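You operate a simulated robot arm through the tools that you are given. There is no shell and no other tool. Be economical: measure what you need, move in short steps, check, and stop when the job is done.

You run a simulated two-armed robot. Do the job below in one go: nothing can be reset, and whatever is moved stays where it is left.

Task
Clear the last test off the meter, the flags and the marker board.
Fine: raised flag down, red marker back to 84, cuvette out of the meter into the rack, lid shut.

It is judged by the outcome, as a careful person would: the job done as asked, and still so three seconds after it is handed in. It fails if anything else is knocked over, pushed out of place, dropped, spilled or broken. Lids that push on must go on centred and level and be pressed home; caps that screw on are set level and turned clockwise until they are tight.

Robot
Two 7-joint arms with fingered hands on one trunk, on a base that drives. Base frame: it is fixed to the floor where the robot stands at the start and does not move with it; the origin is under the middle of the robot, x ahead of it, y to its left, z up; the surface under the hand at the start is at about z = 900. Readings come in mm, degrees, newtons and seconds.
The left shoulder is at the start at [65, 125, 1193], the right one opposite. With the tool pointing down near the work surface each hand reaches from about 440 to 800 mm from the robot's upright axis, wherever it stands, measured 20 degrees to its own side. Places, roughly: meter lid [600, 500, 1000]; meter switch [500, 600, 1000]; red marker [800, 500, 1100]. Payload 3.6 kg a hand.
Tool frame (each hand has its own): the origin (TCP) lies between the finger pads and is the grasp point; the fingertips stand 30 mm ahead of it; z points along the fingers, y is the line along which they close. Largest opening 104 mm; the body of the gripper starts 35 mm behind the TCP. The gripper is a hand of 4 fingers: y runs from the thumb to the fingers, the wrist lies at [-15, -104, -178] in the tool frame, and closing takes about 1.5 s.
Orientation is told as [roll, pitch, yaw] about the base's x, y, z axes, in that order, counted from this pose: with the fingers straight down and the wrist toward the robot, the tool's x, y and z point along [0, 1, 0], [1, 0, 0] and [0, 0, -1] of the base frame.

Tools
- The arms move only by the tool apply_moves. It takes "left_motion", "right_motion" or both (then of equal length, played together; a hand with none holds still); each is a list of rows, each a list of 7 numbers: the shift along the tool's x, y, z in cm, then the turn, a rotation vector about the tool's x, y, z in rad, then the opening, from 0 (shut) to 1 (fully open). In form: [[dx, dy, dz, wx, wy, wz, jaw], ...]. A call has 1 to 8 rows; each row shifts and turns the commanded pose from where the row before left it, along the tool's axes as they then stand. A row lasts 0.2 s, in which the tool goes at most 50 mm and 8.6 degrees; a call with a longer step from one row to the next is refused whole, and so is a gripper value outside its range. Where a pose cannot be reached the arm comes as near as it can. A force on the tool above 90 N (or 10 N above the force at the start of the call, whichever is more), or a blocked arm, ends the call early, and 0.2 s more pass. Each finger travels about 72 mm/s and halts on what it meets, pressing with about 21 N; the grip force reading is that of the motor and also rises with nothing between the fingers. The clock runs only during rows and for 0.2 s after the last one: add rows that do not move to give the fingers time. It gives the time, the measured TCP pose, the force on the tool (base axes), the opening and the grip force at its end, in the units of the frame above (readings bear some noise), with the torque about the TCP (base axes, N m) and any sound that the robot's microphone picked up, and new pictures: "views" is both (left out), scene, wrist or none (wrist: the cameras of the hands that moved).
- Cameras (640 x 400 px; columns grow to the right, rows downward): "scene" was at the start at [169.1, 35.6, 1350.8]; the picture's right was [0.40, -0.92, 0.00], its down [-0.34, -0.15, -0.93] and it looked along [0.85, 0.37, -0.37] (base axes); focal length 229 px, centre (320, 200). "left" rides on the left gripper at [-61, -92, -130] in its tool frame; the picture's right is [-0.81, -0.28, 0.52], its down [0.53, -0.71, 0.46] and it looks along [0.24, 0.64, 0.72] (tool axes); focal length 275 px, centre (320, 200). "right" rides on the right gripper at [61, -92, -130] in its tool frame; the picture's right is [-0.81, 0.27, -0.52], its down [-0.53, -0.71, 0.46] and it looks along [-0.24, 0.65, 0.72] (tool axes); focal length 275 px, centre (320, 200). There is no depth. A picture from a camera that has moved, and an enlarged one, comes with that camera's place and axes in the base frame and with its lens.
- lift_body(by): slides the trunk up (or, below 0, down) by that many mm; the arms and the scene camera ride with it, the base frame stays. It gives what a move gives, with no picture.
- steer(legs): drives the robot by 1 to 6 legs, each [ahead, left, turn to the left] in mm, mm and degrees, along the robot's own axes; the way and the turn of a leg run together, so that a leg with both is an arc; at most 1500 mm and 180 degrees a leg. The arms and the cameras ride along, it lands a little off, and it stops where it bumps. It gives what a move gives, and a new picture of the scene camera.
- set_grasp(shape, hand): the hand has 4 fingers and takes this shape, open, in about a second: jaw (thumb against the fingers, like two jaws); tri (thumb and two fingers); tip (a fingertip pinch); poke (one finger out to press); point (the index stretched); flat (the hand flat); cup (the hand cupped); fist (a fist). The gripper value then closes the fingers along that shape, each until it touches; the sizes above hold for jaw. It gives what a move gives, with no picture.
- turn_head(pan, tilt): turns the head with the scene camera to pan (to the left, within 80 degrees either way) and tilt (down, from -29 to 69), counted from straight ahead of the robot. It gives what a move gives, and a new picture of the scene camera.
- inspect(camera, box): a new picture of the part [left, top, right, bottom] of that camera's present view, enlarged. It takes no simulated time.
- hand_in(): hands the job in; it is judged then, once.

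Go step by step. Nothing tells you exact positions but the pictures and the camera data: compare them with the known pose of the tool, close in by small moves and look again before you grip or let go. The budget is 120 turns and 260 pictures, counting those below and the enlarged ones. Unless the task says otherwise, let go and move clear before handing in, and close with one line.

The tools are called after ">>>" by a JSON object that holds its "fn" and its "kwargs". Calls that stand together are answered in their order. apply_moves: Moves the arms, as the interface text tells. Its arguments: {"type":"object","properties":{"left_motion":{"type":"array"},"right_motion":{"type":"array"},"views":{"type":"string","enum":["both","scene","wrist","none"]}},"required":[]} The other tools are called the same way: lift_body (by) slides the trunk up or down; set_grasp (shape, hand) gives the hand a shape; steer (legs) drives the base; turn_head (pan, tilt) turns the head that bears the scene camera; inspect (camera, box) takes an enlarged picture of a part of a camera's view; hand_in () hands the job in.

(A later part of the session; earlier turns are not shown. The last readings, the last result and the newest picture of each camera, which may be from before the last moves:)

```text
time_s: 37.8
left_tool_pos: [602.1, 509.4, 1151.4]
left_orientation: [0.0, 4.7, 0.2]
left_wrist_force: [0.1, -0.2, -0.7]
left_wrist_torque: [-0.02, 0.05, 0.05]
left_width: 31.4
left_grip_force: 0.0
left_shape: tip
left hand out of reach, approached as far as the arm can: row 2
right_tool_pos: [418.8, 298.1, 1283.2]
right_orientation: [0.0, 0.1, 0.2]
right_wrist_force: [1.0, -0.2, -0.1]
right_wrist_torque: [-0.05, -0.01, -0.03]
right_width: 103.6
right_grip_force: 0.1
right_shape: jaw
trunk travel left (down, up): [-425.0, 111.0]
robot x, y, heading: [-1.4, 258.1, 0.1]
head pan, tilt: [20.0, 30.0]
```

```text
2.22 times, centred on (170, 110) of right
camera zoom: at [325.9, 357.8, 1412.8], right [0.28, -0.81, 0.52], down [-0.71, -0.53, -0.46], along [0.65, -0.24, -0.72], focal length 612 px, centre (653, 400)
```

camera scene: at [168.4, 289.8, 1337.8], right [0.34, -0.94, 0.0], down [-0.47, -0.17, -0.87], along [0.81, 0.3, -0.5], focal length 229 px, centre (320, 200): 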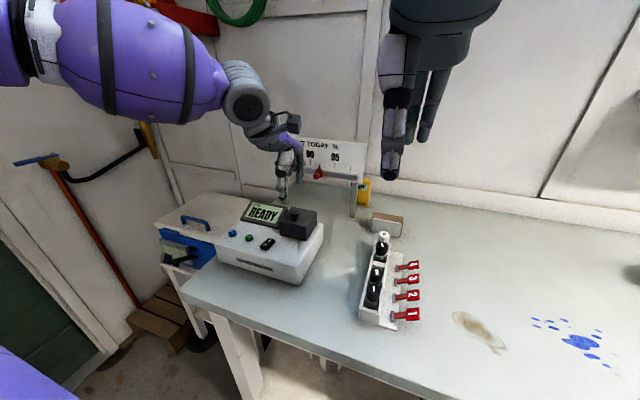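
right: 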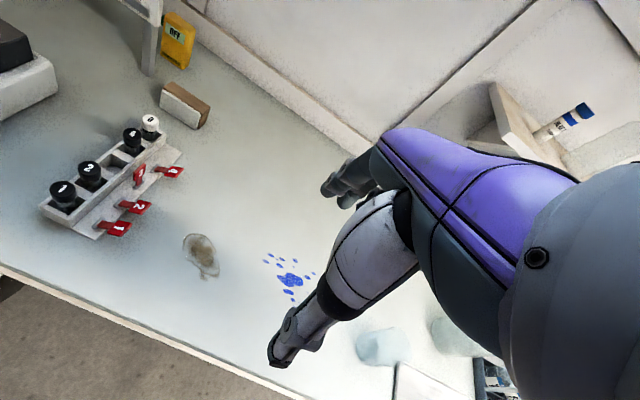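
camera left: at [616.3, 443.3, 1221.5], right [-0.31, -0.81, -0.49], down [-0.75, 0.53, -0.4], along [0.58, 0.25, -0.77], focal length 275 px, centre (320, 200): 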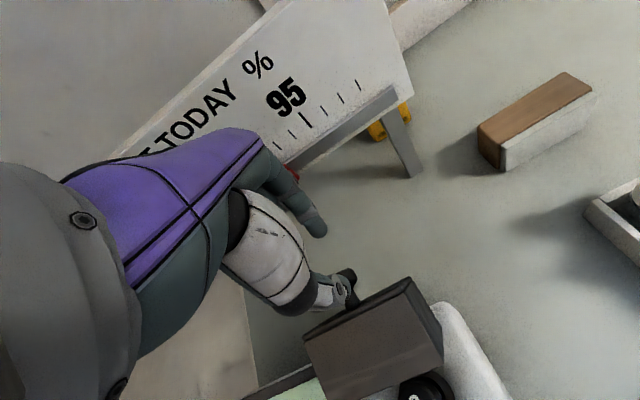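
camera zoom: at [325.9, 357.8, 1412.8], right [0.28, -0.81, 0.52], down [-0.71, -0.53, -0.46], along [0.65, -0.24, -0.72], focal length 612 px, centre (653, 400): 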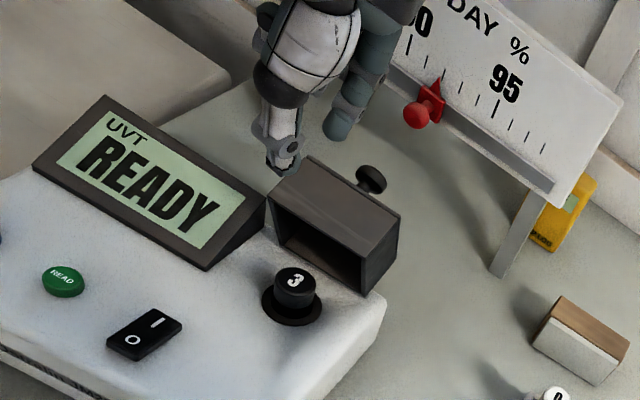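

The lid stays up by itself at about 85°, and cuvette 3 is exposed, with its cap top near (604, 510, 998). I'll nudge the lid a bit further back with closed fingers for more room.

>>> {"fn": "apply_moves", "kwargs": {"left_motion": [[0, -0.8, 1, -0.082, 0, 0, 0.1], [0, 0, 3, 0, 0, 0, 0], [0, 0, 3, 0, 0, 0, 0], [0, 0, 0.5, 0, 0, 0, 0], [0, 1, 0, 0, 0, 0, 0], [0, 0, 0, 0, 0, 0, 0]], "views": "wrist"}}

>>> {"fn": "inspect", "kwargs": {"camera": "scene", "box": [240, 140, 350, 250]}}

```text
time_s: 39.2
left_tool_pos: [603.2, 509.1, 1077.7]
left_orientation: [0.0, -0.1, 0.0]
left_wrist_force: [0.1, -0.2, 0.2]
left_wrist_torque: [0.02, 0.01, -0.01]
left_width: 0.0
left_grip_force: 21.4
left_shape: tip
right_tool_pos: [417.1, 297.5, 1283.5]
right_orientation: [0.0, -0.1, 0.2]
right_wrist_force: [-0.3, 0.2, -0.1]
right_wrist_torque: [0.04, 0.01, 0.01]
right_width: 103.7
right_grip_force: 0.0
right_shape: jaw
trunk travel left (down, up): [-425.0, 111.0]
robot x, y, heading: [-2.4, 262.0, 0.2]
head pan, tilt: [20.0, 30.0]
camera left: at [510.4, 448.2, 1207.2], right [-0.27, -0.81, -0.52], down [-0.71, 0.53, -0.46], along [0.65, 0.25, -0.72], focal length 275 px, centre (320, 200)
```

left: 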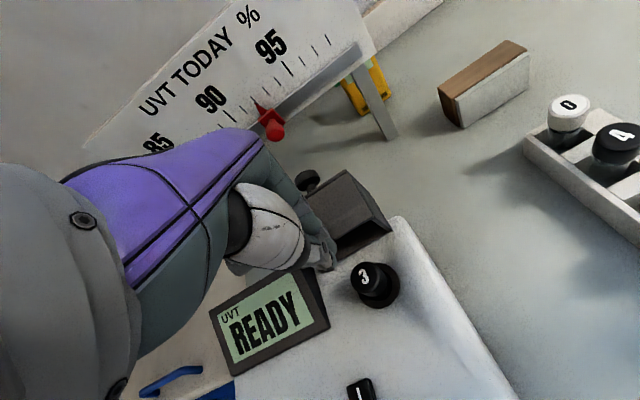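

```text
3.64 times, centred on (295, 195) of scene
camera zoom: at [168.2, 289.8, 1337.9], right [0.34, -0.94, 0.0], down [-0.47, -0.17, -0.87], along [0.81, 0.3, -0.5], focal length 834 px, centre (411, 218)
```

zoom: 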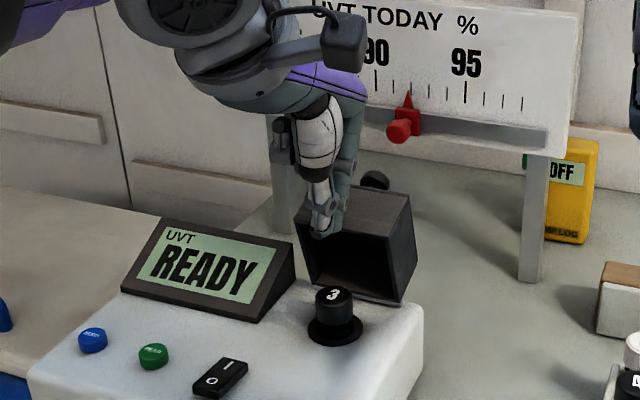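

>>> {"fn": "apply_moves", "kwargs": {"left_motion": [[-0.5, 0.9, 0, 0, 0, 0, 0], [0, 0.9, 0, 0, 0, 0, 0], [0, 0.9, 0, 0, 0, 0, 0], [0, 0.9, 0, 0, 0, 0, 0], [0, 0.8, 0, 0, 0, 0, 0], [0, 0, 0, 0, 0, 0, 0]], "views": "none"}}

>>> {"fn": "inspect", "kwargs": {"camera": "scene", "box": [240, 140, 350, 250]}}

```text
time_s: 40.6
left_tool_pos: [646.1, 504.1, 1079.7]
left_orientation: [0.0, -0.3, 0.1]
left_wrist_force: [3.9, 2.9, 17.6]
left_wrist_torque: [0.01, -0.29, 0.04]
left_width: 0.1
left_grip_force: 21.0
left_shape: tip
right_tool_pos: [416.4, 298.2, 1283.7]
right_orientation: [0.0, -0.1, 0.1]
right_wrist_force: [0.2, 0.4, 1.5]
right_wrist_torque: [0.01, -0.02, 0.02]
right_width: 103.3
right_grip_force: 0.0
right_shape: jaw
trunk travel left (down, up): [-425.0, 111.0]
robot x, y, heading: [-2.1, 262.6, 0.2]
head pan, tilt: [20.0, 30.0]
```

```text
3.64 times, centred on (295, 195) of scene
camera zoom: at [167.3, 289.5, 1338.0], right [0.34, -0.94, 0.0], down [-0.47, -0.17, -0.87], along [0.81, 0.3, -0.5], focal length 834 px, centre (411, 218)
```

zoom: 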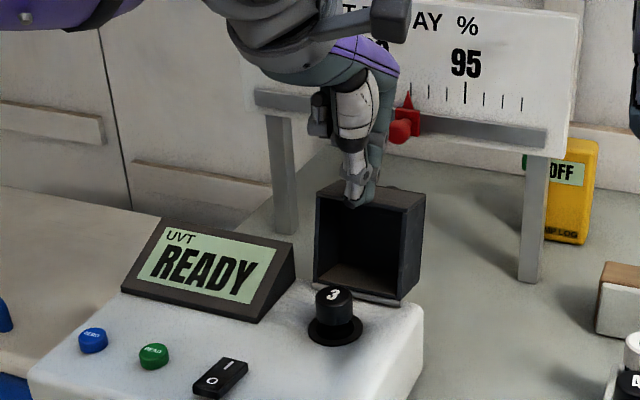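

The lid is now past vertical, with good room. I'll withdraw upward, move over the cap and yaw the hand -45° for a diagonal grip.

>>> {"fn": "apply_moves", "kwargs": {"left_motion": [[0, -0.5, -3, 0, 0, 0, 0], [0.3, -3.8, -1, 0, 0, 0.14, 0.2], [0, 0, 0, 0, 0, 0.14, 0.5], [0, 0, 0, 0, 0, 0.14, 0.5], [0, 0, 0, 0, 0, 0.14, 0.5], [0, 0, 0, 0, 0, 0.14, 0.5], [0, 0, 0, 0, 0, 0.085, 0.5], [0, 0, 0, 0, 0, 0, 0.5]]}}

>>> {"fn": "inspect", "kwargs": {"camera": "scene", "box": [240, 140, 350, 250]}}

>>> {"fn": "inspect", "kwargs": {"camera": "right", "box": [80, 20, 270, 180]}}

```text
time_s: 42.4
left_tool_pos: [603.3, 507.3, 1116.9]
left_orientation: [0.0, 0.0, -44.9]
left_wrist_force: [0.0, 0.1, 0.2]
left_wrist_torque: [0.0, 0.01, -0.02]
left_width: 51.5
left_grip_force: 0.1
left_shape: tip
right_tool_pos: [417.9, 297.6, 1283.3]
right_orientation: [0.0, 0.1, 0.2]
right_wrist_force: [0.1, -0.4, -0.5]
right_wrist_torque: [0.01, -0.04, -0.01]
right_width: 103.4
right_grip_force: 0.1
right_shape: jaw
trunk travel left (down, up): [-425.0, 111.0]
robot x, y, heading: [-2.1, 260.7, 0.2]
head pan, tilt: [20.0, 30.0]
camera scene: at [168.4, 289.6, 1337.8], right [0.34, -0.94, 0.0], down [-0.47, -0.17, -0.87], along [0.81, 0.3, -0.5], focal length 229 px, centre (320, 200)
camera left: at [494.9, 528.9, 1247.4], right [-0.77, -0.38, -0.52], down [-0.13, 0.88, -0.46], along [0.63, -0.28, -0.72], focal length 275 px, centre (320, 200)
```

scene: 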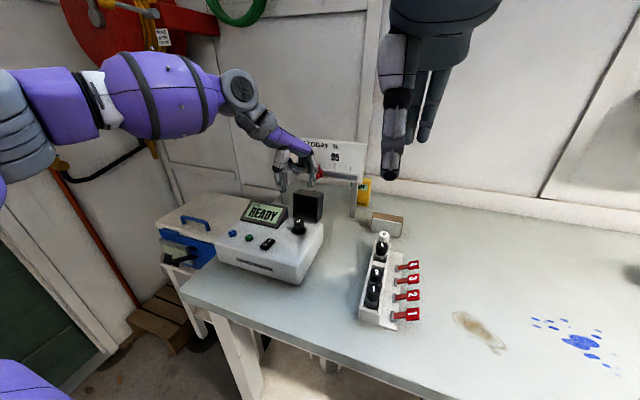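
left: 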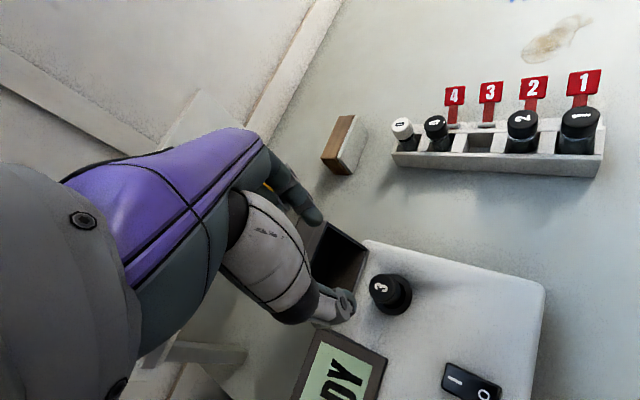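

```text
3.64 times, centred on (295, 195) of scene
camera zoom: at [168.4, 289.6, 1337.8], right [0.34, -0.94, 0.0], down [-0.47, -0.17, -0.87], along [0.81, 0.3, -0.5], focal length 834 px, centre (411, 218)
```

zoom: 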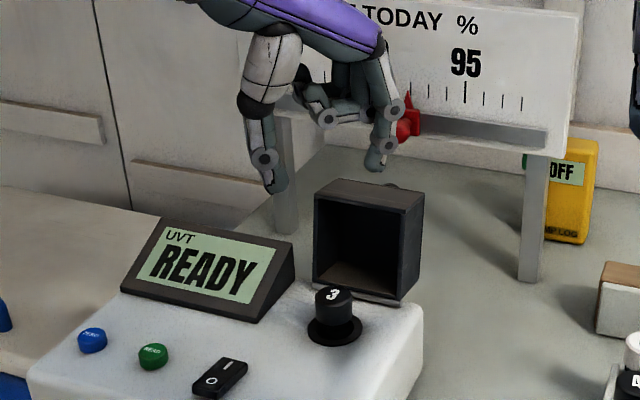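

```text
2.50 times, centred on (175, 100) of right
camera zoom: at [325.0, 357.8, 1413.1], right [0.28, -0.81, 0.52], down [-0.71, -0.53, -0.46], along [0.65, -0.24, -0.72], focal length 688 px, centre (682, 450)
```

zoom: 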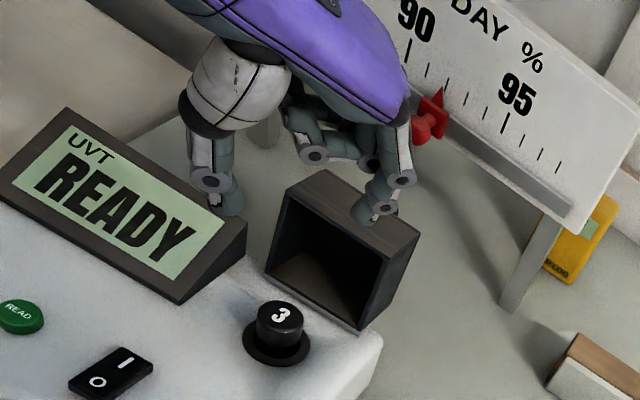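

The cap sits at about (602, 506) with its top near z 998. I'll yaw to -65° to clear both the lid and the display, then descend partway and check alignment.

>>> {"fn": "apply_moves", "kwargs": {"left_motion": [[0, 0, 0, 0, 0, 0.117, 0.45], [0, 0, 0, 0, 0, 0.117, 0.45], [0, 0, 0, 0, 0, 0.117, 0.45], [0, 0, 3, 0, 0, 0, 0.45], [0, 0, 3, 0, 0, 0, 0.45], [0, 0, 1.5, 0, 0, 0, 0.45], [0, 0, 0, 0, 0, 0, 0.45]], "views": "wrist"}}

>>> {"fn": "inspect", "kwargs": {"camera": "scene", "box": [260, 150, 340, 240]}}

>>> {"fn": "inspect", "kwargs": {"camera": "left", "box": [260, 170, 460, 330]}}

>>> {"fn": "inspect", "kwargs": {"camera": "right", "box": [110, 50, 230, 160]}}

```text
time_s: 44.0
left_tool_pos: [601.2, 507.4, 1041.9]
left_orientation: [0.2, -0.1, -64.9]
left_wrist_force: [-0.5, -0.3, -0.9]
left_wrist_torque: [0.0, -0.02, -0.03]
left_width: 47.4
left_grip_force: 0.0
left_shape: tip
right_tool_pos: [417.6, 298.6, 1282.7]
right_orientation: [0.1, 0.0, 0.2]
right_wrist_force: [-0.1, 0.3, -0.6]
right_wrist_torque: [0.0, 0.0, 0.01]
right_width: 103.6
right_grip_force: 0.1
right_shape: jaw
trunk travel left (down, up): [-425.0, 111.0]
robot x, y, heading: [-2.0, 258.2, 0.0]
head pan, tilt: [20.0, 30.0]
camera left: at [508.0, 565.0, 1172.4], right [-0.85, -0.09, -0.52], down [0.18, 0.87, -0.45], along [0.49, -0.48, -0.72], focal length 275 px, centre (320, 200)
```

left: 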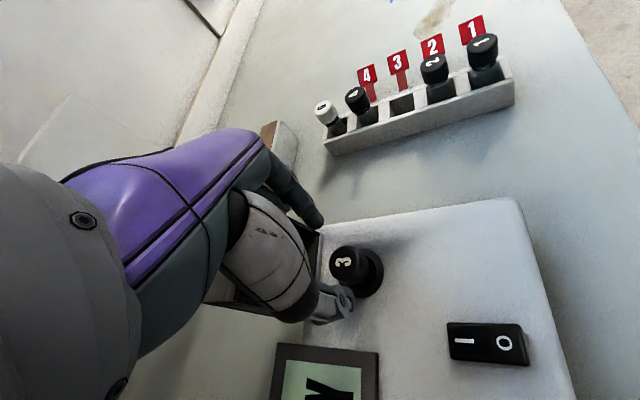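

```text
4.44 times, centred on (300, 195) of scene
camera zoom: at [168.4, 289.6, 1337.8], right [0.34, -0.94, 0.0], down [-0.47, -0.17, -0.87], along [0.81, 0.3, -0.5], focal length 1019 px, centre (409, 222)
```

zoom: 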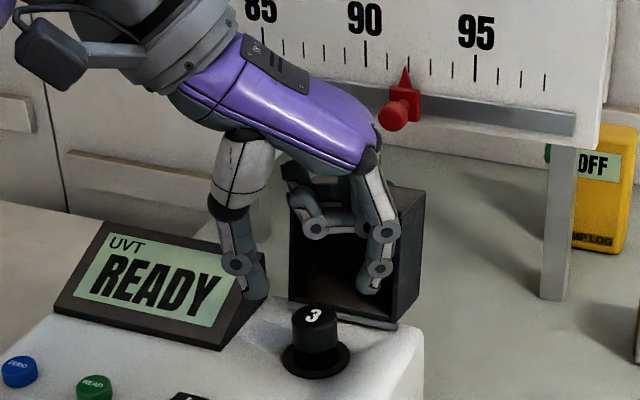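

```text
2.50 times, centred on (360, 250) of left
camera zoom: at [508.0, 565.0, 1172.4], right [-0.85, -0.09, -0.52], down [0.18, 0.87, -0.45], along [0.49, -0.48, -0.72], focal length 688 px, centre (220, 75)
```

zoom: 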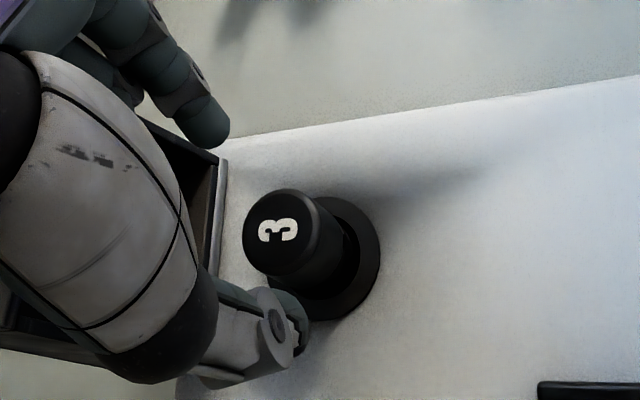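

```text
3.64 times, centred on (170, 105) of right
camera zoom: at [325.0, 357.8, 1413.1], right [0.28, -0.81, 0.52], down [-0.71, -0.53, -0.46], along [0.65, -0.24, -0.72], focal length 1001 px, centre (866, 546)
```

zoom: 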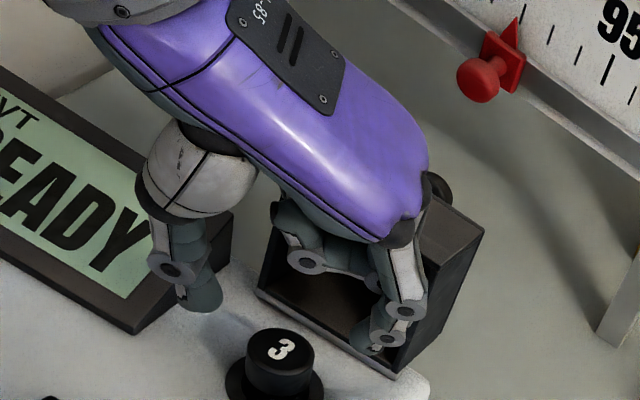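

The fingertips straddle the cap symmetrically within about 2 mm. I'll descend 30 mm and check.

>>> {"fn": "apply_moves", "kwargs": {"left_motion": [[0, 0, 1, 0, 0, 0, 0.45], [0, 0, 1, 0, 0, 0, 0.45], [0, 0, 1, 0, 0, 0, 0.45], [0, 0, 0, 0, 0, 0, 0.45]], "views": "none"}}

>>> {"fn": "inspect", "kwargs": {"camera": "scene", "box": [260, 150, 340, 240]}}

>>> {"fn": "inspect", "kwargs": {"camera": "left", "box": [260, 170, 460, 330]}}

```text
time_s: 45.0
left_tool_pos: [603.6, 507.5, 1011.9]
left_orientation: [0.1, 0.0, -65.0]
left_wrist_force: [-0.3, 0.5, 0.2]
left_wrist_torque: [0.0, 0.0, 0.04]
left_width: 47.2
left_grip_force: 0.0
left_shape: tip
right_tool_pos: [417.8, 296.8, 1283.9]
right_orientation: [0.0, 0.0, 0.1]
right_wrist_force: [0.0, 0.6, 0.2]
right_wrist_torque: [0.0, 0.0, -0.01]
right_width: 103.6
right_grip_force: 0.1
right_shape: jaw
trunk travel left (down, up): [-425.0, 111.0]
robot x, y, heading: [-0.8, 258.1, 0.3]
head pan, tilt: [20.0, 30.0]
```

```text
4.44 times, centred on (300, 195) of scene
camera zoom: at [168.4, 289.6, 1337.8], right [0.34, -0.94, 0.0], down [-0.47, -0.17, -0.87], along [0.81, 0.3, -0.5], focal length 1019 px, centre (409, 222)
```

zoom: 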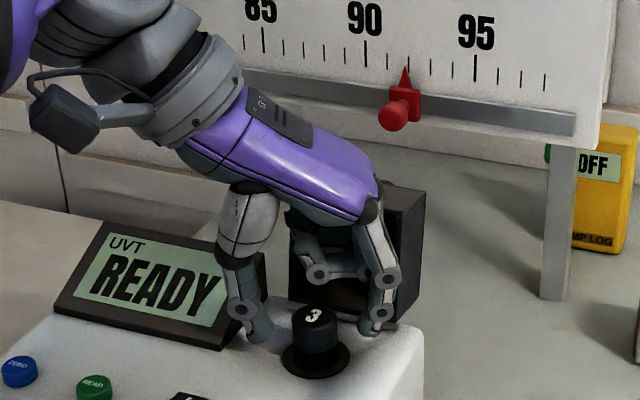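

```text
2.50 times, centred on (360, 250) of left
camera zoom: at [508.3, 564.7, 1142.5], right [-0.85, -0.09, -0.52], down [0.18, 0.87, -0.45], along [0.49, -0.48, -0.72], focal length 688 px, centre (220, 75)
```

zoom: 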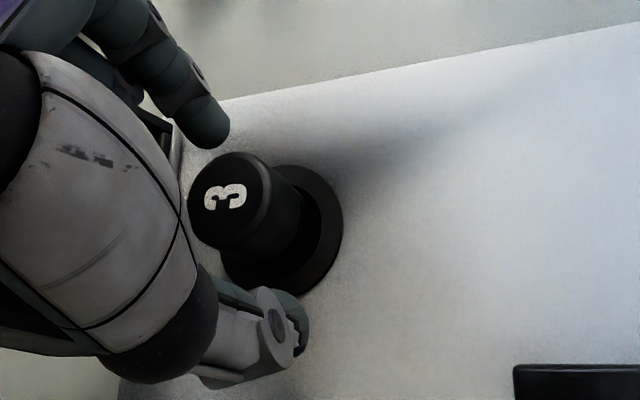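

The tips are beside the cap. I'll shift 2–3 mm to centre and close gently.

>>> {"fn": "apply_moves", "kwargs": {"left_motion": [[-0.25, 0, 0, 0, 0, 0, 0.4], [0, 0, 0, 0, 0, 0, 0.35], [0, 0, 0, 0, 0, 0, 0.3], [0, 0, 0, 0, 0, 0, 0.25], [0, 0, 0, 0, 0, 0, 0.15], [0, 0, 0, 0, 0, 0, 0.1], [0, 0, 0, 0, 0, 0, 0.1]], "views": "none"}}

>>> {"fn": "inspect", "kwargs": {"camera": "scene", "box": [260, 150, 340, 240]}}

>>> {"fn": "inspect", "kwargs": {"camera": "left", "box": [260, 170, 460, 330]}}

```text
time_s: 46.6
left_tool_pos: [601.7, 506.6, 1012.0]
left_orientation: [0.0, 0.1, -64.9]
left_wrist_force: [-0.2, 0.0, -0.3]
left_wrist_torque: [-0.02, -0.01, -0.02]
left_width: 20.7
left_grip_force: 20.9
left_shape: tip
right_tool_pos: [418.2, 298.0, 1282.5]
right_orientation: [0.1, 0.1, 0.3]
right_wrist_force: [-0.6, 0.8, -0.5]
right_wrist_torque: [0.01, -0.02, 0.0]
right_width: 103.8
right_grip_force: 0.0
right_shape: jaw
trunk travel left (down, up): [-425.0, 111.0]
robot x, y, heading: [-1.3, 259.4, 0.1]
head pan, tilt: [20.0, 30.0]
```

```text
4.44 times, centred on (300, 195) of scene
camera zoom: at [168.5, 289.7, 1337.8], right [0.34, -0.94, 0.0], down [-0.47, -0.17, -0.87], along [0.81, 0.3, -0.5], focal length 1019 px, centre (409, 222)
```

zoom: 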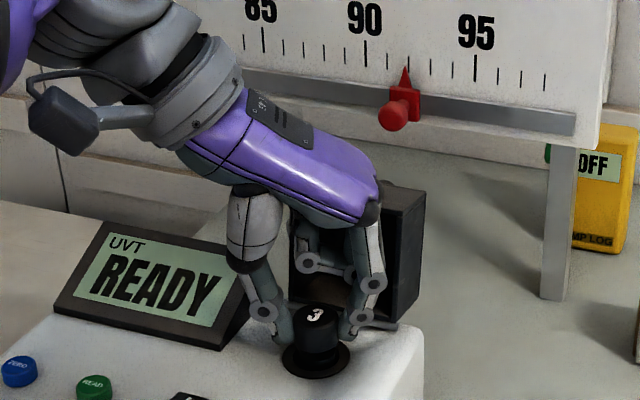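

```text
2.50 times, centred on (360, 250) of left
camera zoom: at [506.4, 563.6, 1142.5], right [-0.85, -0.09, -0.52], down [0.18, 0.87, -0.46], along [0.49, -0.48, -0.72], focal length 688 px, centre (220, 75)
```

zoom: 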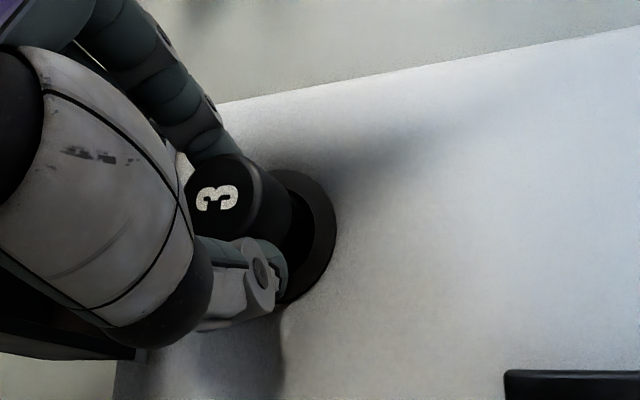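

The cap is gripped without side load. I'll lift straight up.

>>> {"fn": "apply_moves", "kwargs": {"left_motion": [[0, 0, 0, 0, 0, 0, 0.0], [0, 0, -0.6, 0, 0, 0, 0], [0, 0, -1.2, 0, 0, 0, 0], [0, 0, -2, 0, 0, 0, 0], [0, 0, -2.5, 0, 0, 0, 0], [0, 0, -3, 0, 0, 0, 0], [0, 0, -3, 0, 0, 0, 0], [0, 0, 0, 0, 0, 0, 0]]}}

>>> {"fn": "inspect", "kwargs": {"camera": "scene", "box": [240, 110, 350, 230]}}

>>> {"fn": "inspect", "kwargs": {"camera": "left", "box": [260, 170, 460, 330]}}

```text
time_s: 48.4
left_tool_pos: [600.4, 505.5, 1135.2]
left_orientation: [0.0, 0.0, -64.8]
left_wrist_force: [-0.2, 0.0, -0.3]
left_wrist_torque: [-0.02, -0.05, -0.02]
left_width: 20.5
left_grip_force: 20.6
left_shape: tip
right_tool_pos: [417.0, 297.9, 1281.9]
right_orientation: [0.1, -0.1, 0.3]
right_wrist_force: [0.1, -0.3, -0.7]
right_wrist_torque: [0.04, -0.05, 0.01]
right_width: 103.6
right_grip_force: 0.1
right_shape: jaw
trunk travel left (down, up): [-425.0, 111.0]
robot x, y, heading: [3.3, 258.4, 0.1]
head pan, tilt: [20.0, 30.0]
camera scene: at [168.6, 289.9, 1337.8], right [0.34, -0.94, 0.0], down [-0.47, -0.17, -0.87], along [0.81, 0.3, -0.5], focal length 229 px, centre (320, 200)
camera left: at [506.2, 563.2, 1264.9], right [-0.85, -0.09, -0.52], down [0.18, 0.87, -0.46], along [0.49, -0.48, -0.72], focal length 275 px, centre (320, 200)
```

scene: 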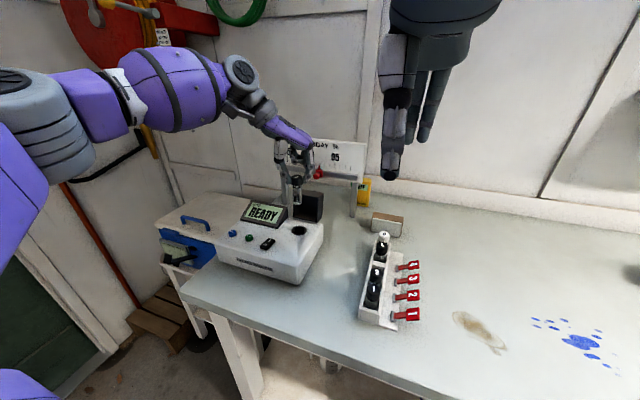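
left: 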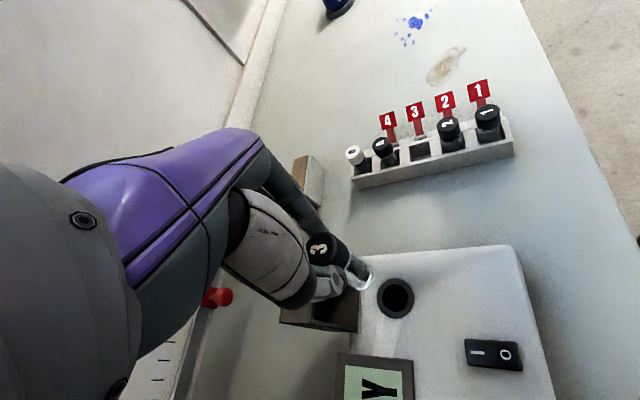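

```text
3.33 times, centred on (295, 170) of scene
camera zoom: at [168.6, 289.9, 1337.8], right [0.34, -0.94, 0.0], down [-0.47, -0.17, -0.87], along [0.81, 0.3, -0.5], focal length 764 px, centre (403, 300)
```

zoom: 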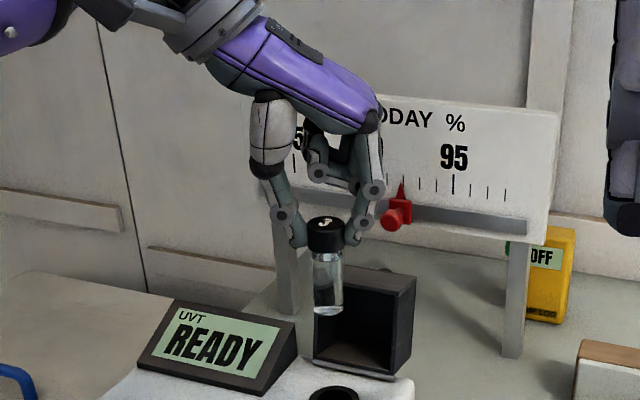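

```text
2.50 times, centred on (360, 250) of left
camera zoom: at [506.2, 563.2, 1264.9], right [-0.85, -0.09, -0.52], down [0.18, 0.87, -0.46], along [0.49, -0.48, -0.72], focal length 688 px, centre (220, 75)
```

zoom: 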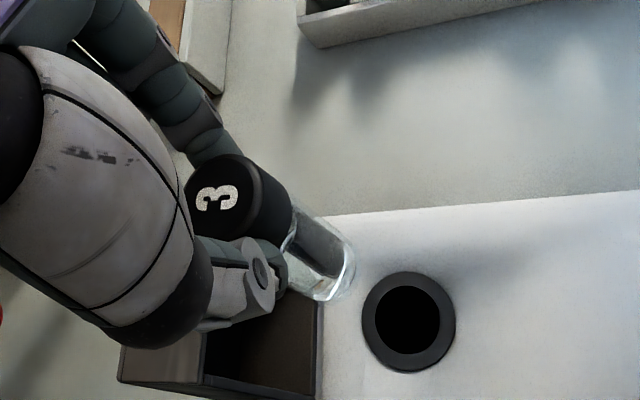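

The vial comes out cleanly and upright. Now I'll carry it over toward the rack, staying high.

>>> {"fn": "apply_moves", "kwargs": {"left_motion": [[-2, 2.7, 0, 0, 0, 0, 0], [-2, 2.7, 0, 0, 0, 0, 0], [-2, 2.7, 0, 0, 0, 0, 0], [-2, 2.7, 0, 0, 0, 0, 0], [-1.9, 2.8, 0, 0, 0, 0, 0], [0, 0, 0, 0, 0, 0, 0]]}}

>>> {"fn": "inspect", "kwargs": {"camera": "scene", "box": [330, 150, 440, 330]}}

>>> {"fn": "inspect", "kwargs": {"camera": "left", "box": [280, 190, 560, 400]}}

>>> {"fn": "inspect", "kwargs": {"camera": "right", "box": [220, 100, 400, 260]}}

```text
time_s: 49.8
left_tool_pos: [568.7, 342.1, 1132.8]
left_orientation: [0.0, 0.0, -64.9]
left_wrist_force: [-0.2, 0.4, -0.1]
left_wrist_torque: [0.0, -0.02, 0.01]
left_width: 20.3
left_grip_force: 20.8
left_shape: tip
right_tool_pos: [417.2, 298.4, 1283.0]
right_orientation: [0.0, 0.0, 0.2]
right_wrist_force: [0.5, 0.1, 0.7]
right_wrist_torque: [-0.02, 0.03, 0.01]
right_width: 103.3
right_grip_force: 0.0
right_shape: jaw
trunk travel left (down, up): [-425.0, 111.0]
robot x, y, heading: [-0.9, 261.1, 0.1]
head pan, tilt: [20.0, 30.0]
camera scene: at [168.4, 290.3, 1337.8], right [0.34, -0.94, 0.0], down [-0.47, -0.17, -0.87], along [0.81, 0.3, -0.5], focal length 229 px, centre (320, 200)
camera left: at [474.5, 398.8, 1264.1], right [-0.85, -0.09, -0.52], down [0.18, 0.87, -0.46], along [0.49, -0.48, -0.72], focal length 275 px, centre (320, 200)
```

scene: 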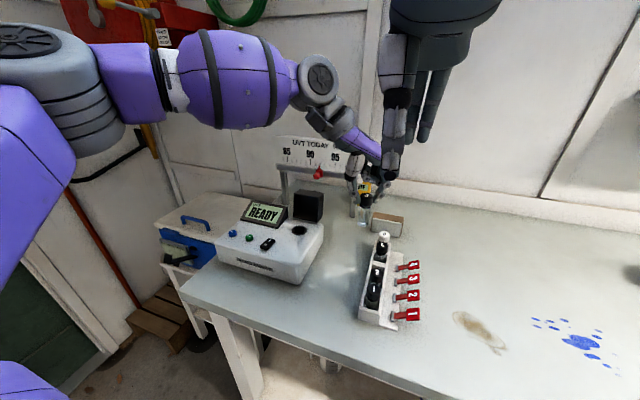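
left: 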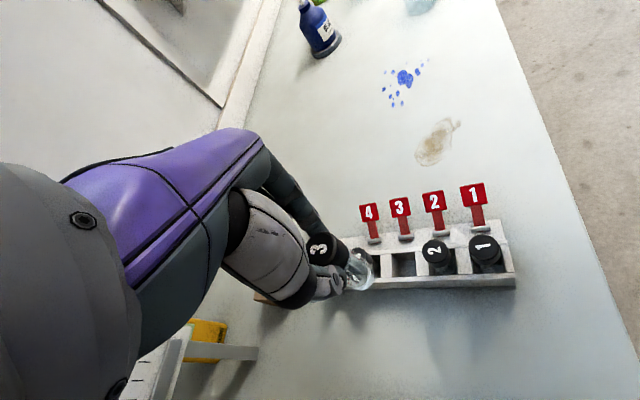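

```text
2.22 times, centred on (385, 240) of scene
camera zoom: at [168.4, 290.3, 1337.8], right [0.34, -0.94, 0.0], down [-0.47, -0.17, -0.87], along [0.81, 0.3, -0.5], focal length 510 px, centre (176, 111)
```

zoom: 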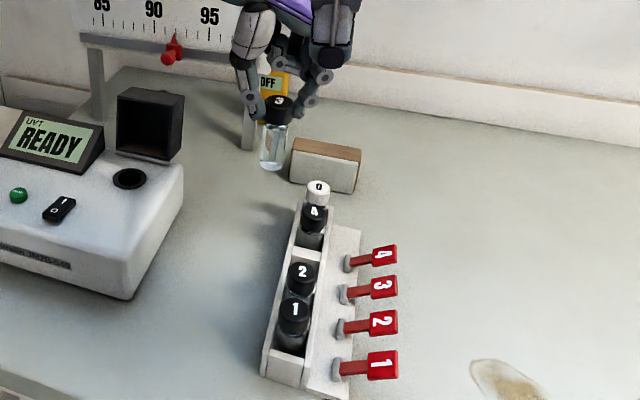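

```text
1.90 times, centred on (420, 295) of left
camera zoom: at [474.5, 398.8, 1264.1], right [-0.85, -0.09, -0.52], down [0.18, 0.87, -0.46], along [0.49, -0.48, -0.72], focal length 524 px, centre (130, 19)
```

zoom: 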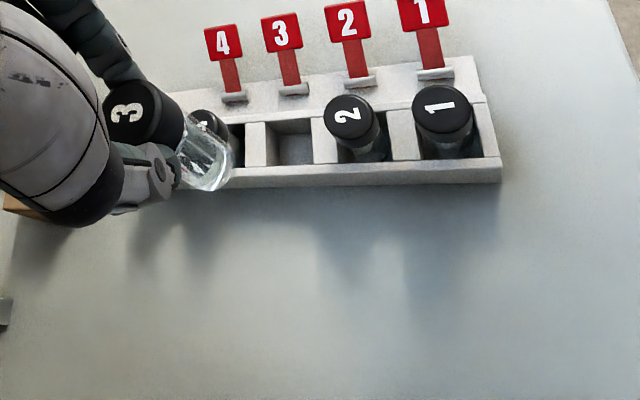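

```text
2.50 times, centred on (310, 180) of right
camera zoom: at [325.1, 358.5, 1413.0], right [0.28, -0.81, 0.52], down [-0.71, -0.54, -0.46], along [0.65, -0.24, -0.72], focal length 688 px, centre (345, 250)
```

zoom: 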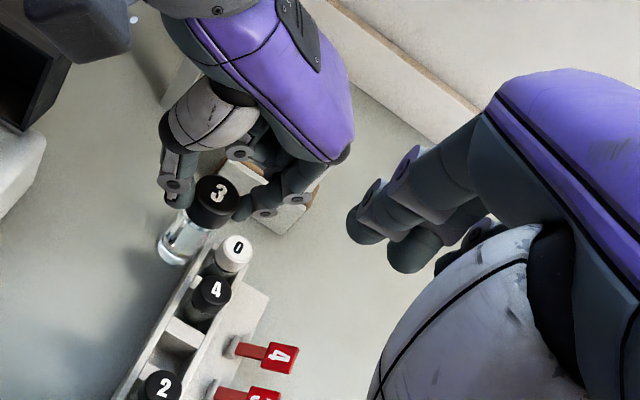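

Slot 3 lies near (566, 298). I'll move the vial above it and look before lowering.

>>> {"fn": "apply_moves", "kwargs": {"left_motion": [[-1, 1.9, 0, 0, 0, 0, 0], [-1.08, 1.94, 0, 0, 0, 0, 0], [0, 0, 2, 0, 0, 0, 0], [0, 0, 2.5, 0, 0, 0, 0], [0, 0, 0, 0, 0, 0, 0]], "views": "none"}}

>>> {"fn": "inspect", "kwargs": {"camera": "scene", "box": [340, 190, 440, 330]}}

>>> {"fn": "inspect", "kwargs": {"camera": "left", "box": [270, 180, 470, 330]}}

>>> {"fn": "inspect", "kwargs": {"camera": "right", "box": [190, 130, 350, 280]}}

```text
time_s: 51.0
left_tool_pos: [569.4, 302.2, 1089.4]
left_orientation: [0.1, 0.0, -64.9]
left_wrist_force: [-1.4, -0.7, -0.9]
left_wrist_torque: [0.0, 0.0, 0.0]
left_width: 20.5
left_grip_force: 20.7
left_shape: tip
left hand out of reach, approached as far as the arm can: row 2
right_tool_pos: [417.6, 296.7, 1281.3]
right_orientation: [-0.1, -0.1, 0.2]
right_wrist_force: [0.2, -0.2, -0.7]
right_wrist_torque: [0.01, 0.01, -0.02]
right_width: 103.9
right_grip_force: 0.1
right_shape: jaw
trunk travel left (down, up): [-425.0, 111.0]
robot x, y, heading: [-1.7, 257.7, 0.1]
head pan, tilt: [20.0, 30.0]
```

```text
2.86 times, centred on (390, 260) of scene
camera zoom: at [168.3, 289.7, 1337.8], right [0.34, -0.94, 0.0], down [-0.47, -0.17, -0.87], along [0.81, 0.3, -0.5], focal length 655 px, centre (120, 29)
```

zoom: 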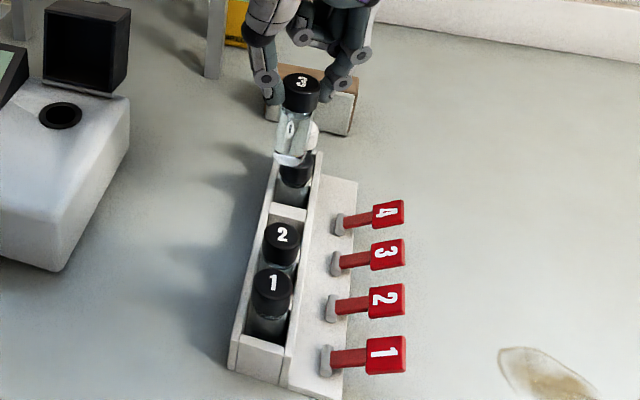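

```text
2.67 times, centred on (370, 255) of left
camera zoom: at [472.6, 360.0, 1219.8], right [-0.85, -0.09, -0.52], down [0.18, 0.87, -0.46], along [0.49, -0.48, -0.72], focal length 734 px, centre (187, 53)
```

zoom: 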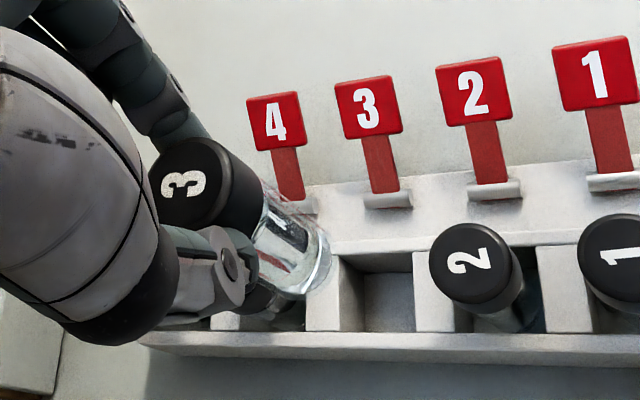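

```text
2.67 times, centred on (270, 205) of right
camera zoom: at [324.9, 357.9, 1413.2], right [0.28, -0.81, 0.52], down [-0.71, -0.53, -0.46], along [0.65, -0.24, -0.72], focal length 734 px, centre (453, 187)
```

zoom: 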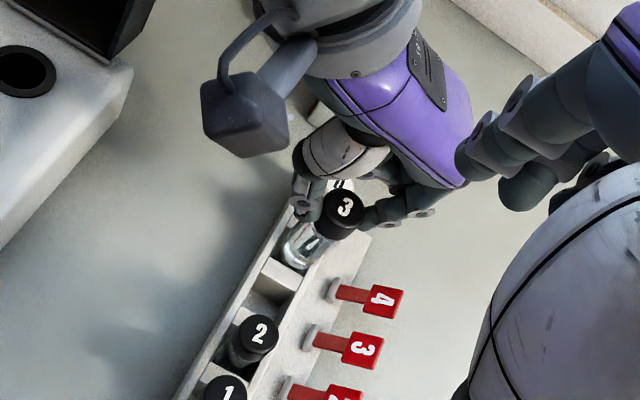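

The arm is at its reach limit here with this wrist angle. I'll raise, bring the hand left in relation to the body, and drive the base right by the same amount.

>>> {"fn": "apply_moves", "kwargs": {"left_motion": [[0, 0, -4, 0, 0, 0, 0], [1.8, -3.9, 0, 0, 0, 0, 0], [1.8, -3.9, 0, 0, 0, 0, 0], [1.9, -4.0, 0, 0, 0, 0, 0], [0, 0, 0, 0, 0, 0, 0]], "views": "none"}}

>>> {"fn": "steer", "kwargs": {"legs": [[0, -140, 0]]}}

>>> {"fn": "inspect", "kwargs": {"camera": "left", "box": [270, 180, 530, 380]}}

```text
time_s: 52.2
left_tool_pos: [566.8, 434.1, 1130.7]
left_orientation: [0.0, 0.0, -65.0]
left_wrist_force: [-0.1, -0.3, -0.4]
left_wrist_torque: [0.02, 0.0, 0.0]
left_width: 20.3
left_grip_force: 21.7
left_shape: tip
right_tool_pos: [418.1, 297.1, 1282.7]
right_orientation: [0.0, 0.1, 0.2]
right_wrist_force: [0.0, 0.2, 0.4]
right_wrist_torque: [0.0, 0.02, 0.0]
right_width: 103.8
right_grip_force: 0.0
right_shape: jaw
trunk travel left (down, up): [-425.0, 111.0]
robot x, y, heading: [0.5, 260.2, 0.2]
head pan, tilt: [20.0, 30.0]
```

```text
time_s: 54.1
left_tool_pos: [567.6, 291.8, 1131.2]
left_orientation: [0.0, 0.0, -64.9]
left_wrist_force: [-0.2, 1.2, -0.7]
left_wrist_torque: [0.01, -0.04, -0.01]
left_width: 20.4
left_grip_force: 20.9
left_shape: tip
right_tool_pos: [418.9, 155.1, 1283.0]
right_orientation: [0.0, 0.0, 0.1]
right_wrist_force: [-0.1, -0.5, -0.6]
right_wrist_torque: [-0.01, 0.02, -0.02]
right_width: 103.6
right_grip_force: 0.0
right_shape: jaw
trunk travel left (down, up): [-425.0, 111.0]
robot x, y, heading: [1.1, 117.9, 0.2]
head pan, tilt: [20.0, 30.0]
camera scene: at [168.9, 147.7, 1337.8], right [0.34, -0.94, 0.0], down [-0.47, -0.17, -0.87], along [0.81, 0.3, -0.5], focal length 229 px, centre (320, 200)
```

scene: 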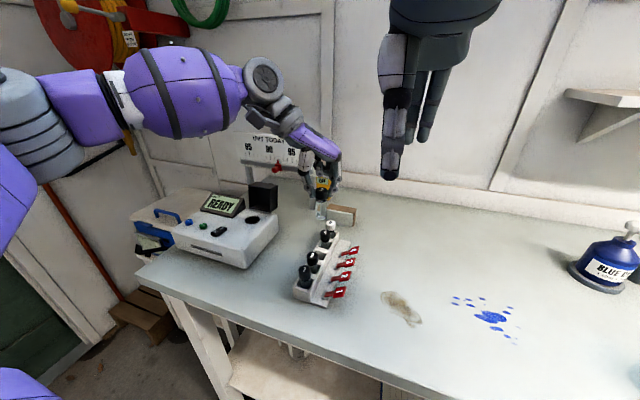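

```text
2.00 times, centred on (400, 280) of left
camera zoom: at [472.9, 348.9, 1261.1], right [-0.85, -0.09, -0.52], down [0.18, 0.87, -0.46], along [0.49, -0.48, -0.72], focal length 551 px, centre (160, 40)
```

zoom: 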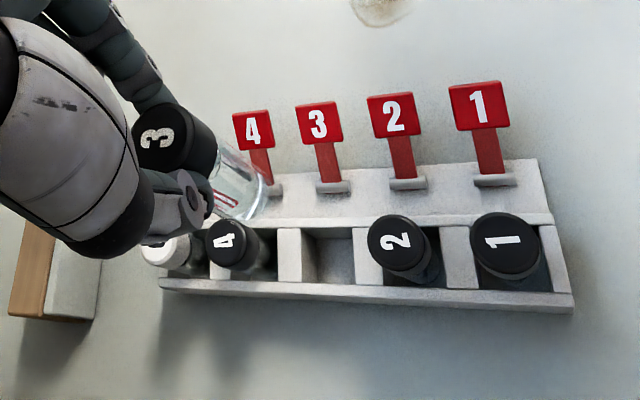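

The reach is comfortable now. I'll shift to line up with slot 3 and lower until the vial bottom is above the rim.

>>> {"fn": "apply_moves", "kwargs": {"left_motion": [[0.18, -0.74, 0, 0, 0, 0, 0], [0, 0, 2, 0, 0, 0, 0], [0, 0, 2.5, 0, 0, 0, 0], [0, 0, 2.5, 0, 0, 0, 0], [0, 0, 0.5, 0, 0, 0, 0], [0, 0, 0, 0, 0, 0, 0]], "views": "none"}}

>>> {"fn": "inspect", "kwargs": {"camera": "scene", "box": [280, 180, 370, 310]}}

>>> {"fn": "inspect", "kwargs": {"camera": "left", "box": [280, 200, 480, 350]}}

>>> {"fn": "inspect", "kwargs": {"camera": "right", "box": [70, 90, 230, 230]}}

```text
time_s: 55.5
left_tool_pos: [565.2, 299.0, 1055.6]
left_orientation: [0.0, 0.0, -64.9]
left_wrist_force: [-0.2, -0.2, 0.2]
left_wrist_torque: [-0.01, 0.01, -0.04]
left_width: 20.5
left_grip_force: 20.6
left_shape: tip
right_tool_pos: [418.0, 156.4, 1282.3]
right_orientation: [0.0, 0.0, 0.2]
right_wrist_force: [0.0, -0.3, -0.1]
right_wrist_torque: [-0.01, 0.02, 0.0]
right_width: 103.8
right_grip_force: 0.1
right_shape: jaw
trunk travel left (down, up): [-425.0, 111.0]
robot x, y, heading: [-1.2, 118.2, 0.0]
head pan, tilt: [20.0, 30.0]
```

```text
3.08 times, centred on (325, 245) of scene
camera zoom: at [168.9, 147.9, 1337.8], right [0.34, -0.94, 0.0], down [-0.47, -0.17, -0.87], along [0.81, 0.3, -0.5], focal length 705 px, centre (305, 62)
```

zoom: 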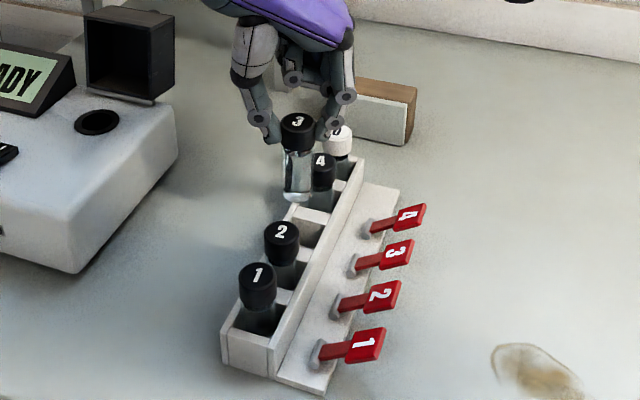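

```text
2.67 times, centred on (380, 275) of left
camera zoom: at [471.2, 356.7, 1185.9], right [-0.85, -0.09, -0.52], down [0.18, 0.87, -0.46], along [0.49, -0.48, -0.72], focal length 734 px, centre (160, 0)
```

zoom: 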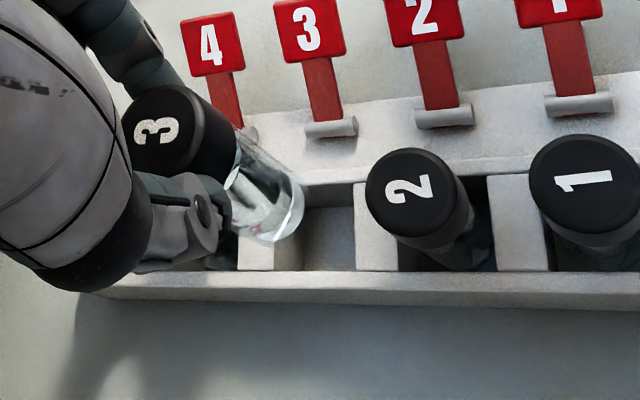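

```text
2.86 times, centred on (150, 160) of right
camera zoom: at [325.5, 216.0, 1413.0], right [0.28, -0.81, 0.52], down [-0.71, -0.53, -0.46], along [0.65, -0.24, -0.72], focal length 786 px, centre (806, 314)
```

zoom: 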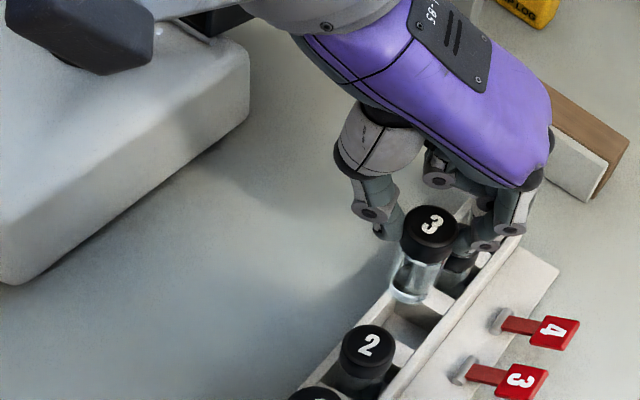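

The vial bottom is over slot 3, within about 2 mm. I'll nudge -2 mm in y and lower gently.

>>> {"fn": "apply_moves", "kwargs": {"left_motion": [[-0.08, 0.18, 0, 0, 0, 0, 0], [0, 0, 1.2, 0, 0, 0, 0], [0, 0, 1.2, 0, 0, 0, 0], [0, 0, 1, 0, 0, 0, 0], [0, 0, 0.7, 0, 0, 0, 0], [0, 0, 0, 0, 0, 0, 0]], "views": "none"}}

>>> {"fn": "inspect", "kwargs": {"camera": "left", "box": [280, 200, 480, 350]}}

>>> {"fn": "inspect", "kwargs": {"camera": "right", "box": [70, 90, 230, 230]}}

```text
time_s: 56.9
left_tool_pos: [566.9, 297.5, 1015.2]
left_orientation: [0.1, -0.2, -64.9]
left_wrist_force: [1.3, 0.7, 5.5]
left_wrist_torque: [0.02, 0.01, 0.03]
left_width: 20.5
left_grip_force: 21.0
left_shape: tip
right_tool_pos: [418.0, 155.8, 1283.0]
right_orientation: [0.0, -0.2, 0.1]
right_wrist_force: [-0.2, -0.6, 0.5]
right_wrist_torque: [-0.03, -0.02, 0.03]
right_width: 103.7
right_grip_force: 0.1
right_shape: jaw
trunk travel left (down, up): [-425.0, 111.0]
robot x, y, heading: [-1.2, 117.6, 0.0]
head pan, tilt: [20.0, 30.0]
```

```text
2.67 times, centred on (380, 275) of left
camera zoom: at [471.1, 354.4, 1145.2], right [-0.85, -0.09, -0.52], down [0.18, 0.87, -0.46], along [0.5, -0.48, -0.72], focal length 734 px, centre (160, 0)
```

zoom: 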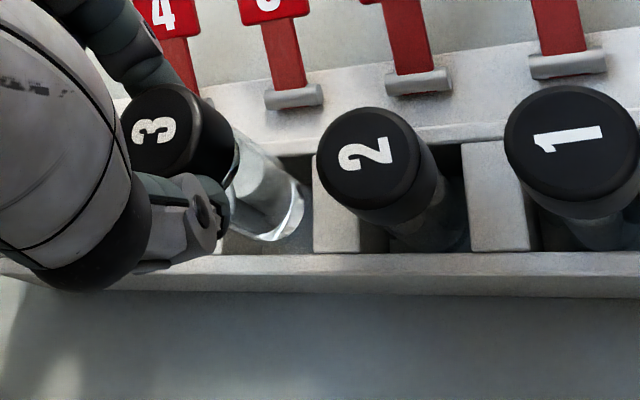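

```text
2.86 times, centred on (150, 160) of right
camera zoom: at [325.1, 215.9, 1413.2], right [0.28, -0.81, 0.52], down [-0.71, -0.53, -0.46], along [0.65, -0.24, -0.72], focal length 786 px, centre (806, 314)
```

zoom: 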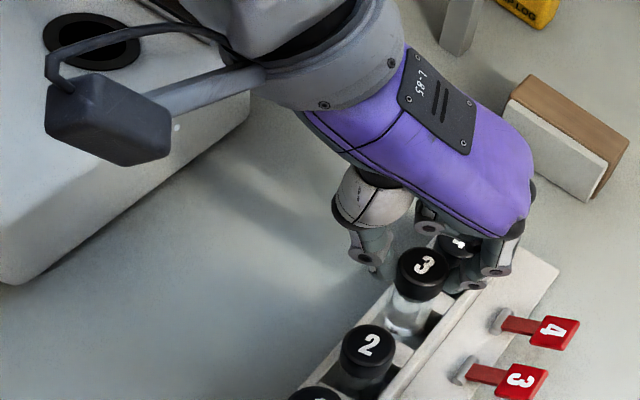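

There is a light 5 N contact, though the vial looks centred. I'll try 3 mm more and read the force.

>>> {"fn": "apply_moves", "kwargs": {"left_motion": [[0, 0, 0.15, 0, 0, 0, 0], [0, 0, 0.15, 0, 0, 0, 0], [0, 0, 0, 0, 0, 0, 0]], "views": "none"}}

>>> {"fn": "inspect", "kwargs": {"camera": "scene", "box": [290, 200, 350, 270]}}

>>> {"fn": "inspect", "kwargs": {"camera": "left", "box": [300, 210, 420, 310]}}

>>> {"fn": "inspect", "kwargs": {"camera": "right", "box": [140, 140, 220, 220]}}

```text
time_s: 57.7
left_tool_pos: [566.4, 297.6, 1013.3]
left_orientation: [0.2, -0.2, -64.8]
left_wrist_force: [3.2, 1.0, 17.6]
left_wrist_torque: [0.08, -0.09, 0.06]
left_width: 21.4
left_grip_force: 20.9
left_shape: tip
right_tool_pos: [418.0, 155.0, 1283.4]
right_orientation: [0.0, -0.2, 0.1]
right_wrist_force: [-0.9, -1.0, 0.0]
right_wrist_torque: [-0.02, 0.0, 0.0]
right_width: 103.8
right_grip_force: 0.0
right_shape: jaw
trunk travel left (down, up): [-425.0, 111.0]
robot x, y, heading: [2.6, 116.5, 0.0]
head pan, tilt: [20.0, 30.0]
```

```text
5.71 times, centred on (320, 235) of scene
camera zoom: at [167.9, 147.6, 1338.1], right [0.34, -0.94, 0.0], down [-0.47, -0.17, -0.87], along [0.81, 0.3, -0.5], focal length 1310 px, centre (320, 0)
```

zoom: 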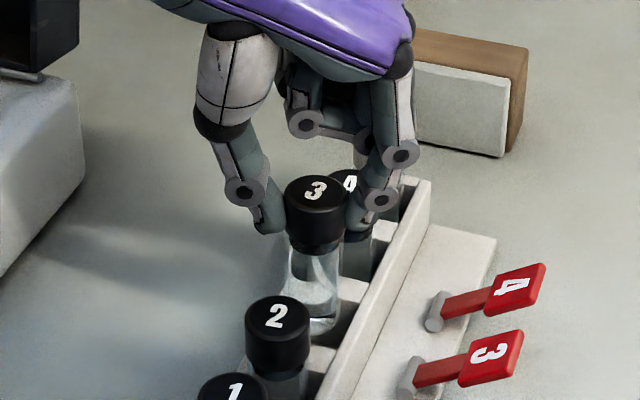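

```text
4.00 times, centred on (360, 260) of left
camera zoom: at [471.0, 354.4, 1143.5], right [-0.85, -0.1, -0.52], down [0.18, 0.87, -0.46], along [0.5, -0.48, -0.72], focal length 1101 px, centre (160, -40)
```

zoom: 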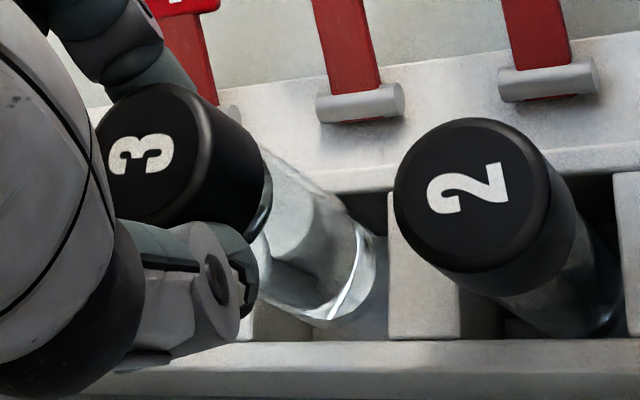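

```text
5.00 times, centred on (180, 180) of right
camera zoom: at [324.4, 215.7, 1413.5], right [0.28, -0.81, 0.52], down [-0.71, -0.53, -0.46], along [0.65, -0.24, -0.72], focal length 1376 px, centre (1020, 300)
```

zoom: 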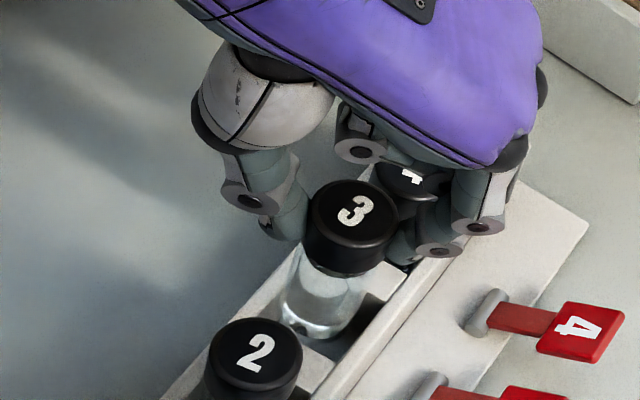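

The torque reading suggests the vial is touching the divider on its -x side. I'll back up 4 mm, shift +3.5 mm in x and lower again.

>>> {"fn": "apply_moves", "kwargs": {"left_motion": [[0, 0, -0.5, 0, 0, 0, 0], [0.32, 0.15, 0, 0, 0, 0, 0], [0, 0, 0.3, 0, 0, 0, 0], [0, 0, 0.4, 0, 0, 0, 0], [0, 0, 0.4, 0, 0, 0, 0], [0, 0, 0, 0, 0, 0, 0]], "views": "none"}}

```text
time_s: 59.1
left_tool_pos: [571.1, 296.6, 1010.0]
left_orientation: [0.4, -0.3, -64.9]
left_wrist_force: [9.1, 2.4, 28.2]
left_wrist_torque: [0.03, -0.25, 0.1]
left_width: 22.5
left_grip_force: 20.6
left_shape: tip
right_tool_pos: [417.7, 154.7, 1282.8]
right_orientation: [0.0, -0.1, 0.1]
right_wrist_force: [0.3, 0.3, 0.2]
right_wrist_torque: [0.0, -0.01, -0.02]
right_width: 103.6
right_grip_force: 0.0
right_shape: jaw
trunk travel left (down, up): [-425.0, 111.0]
robot x, y, heading: [-0.8, 115.9, 0.1]
head pan, tilt: [20.0, 30.0]
```

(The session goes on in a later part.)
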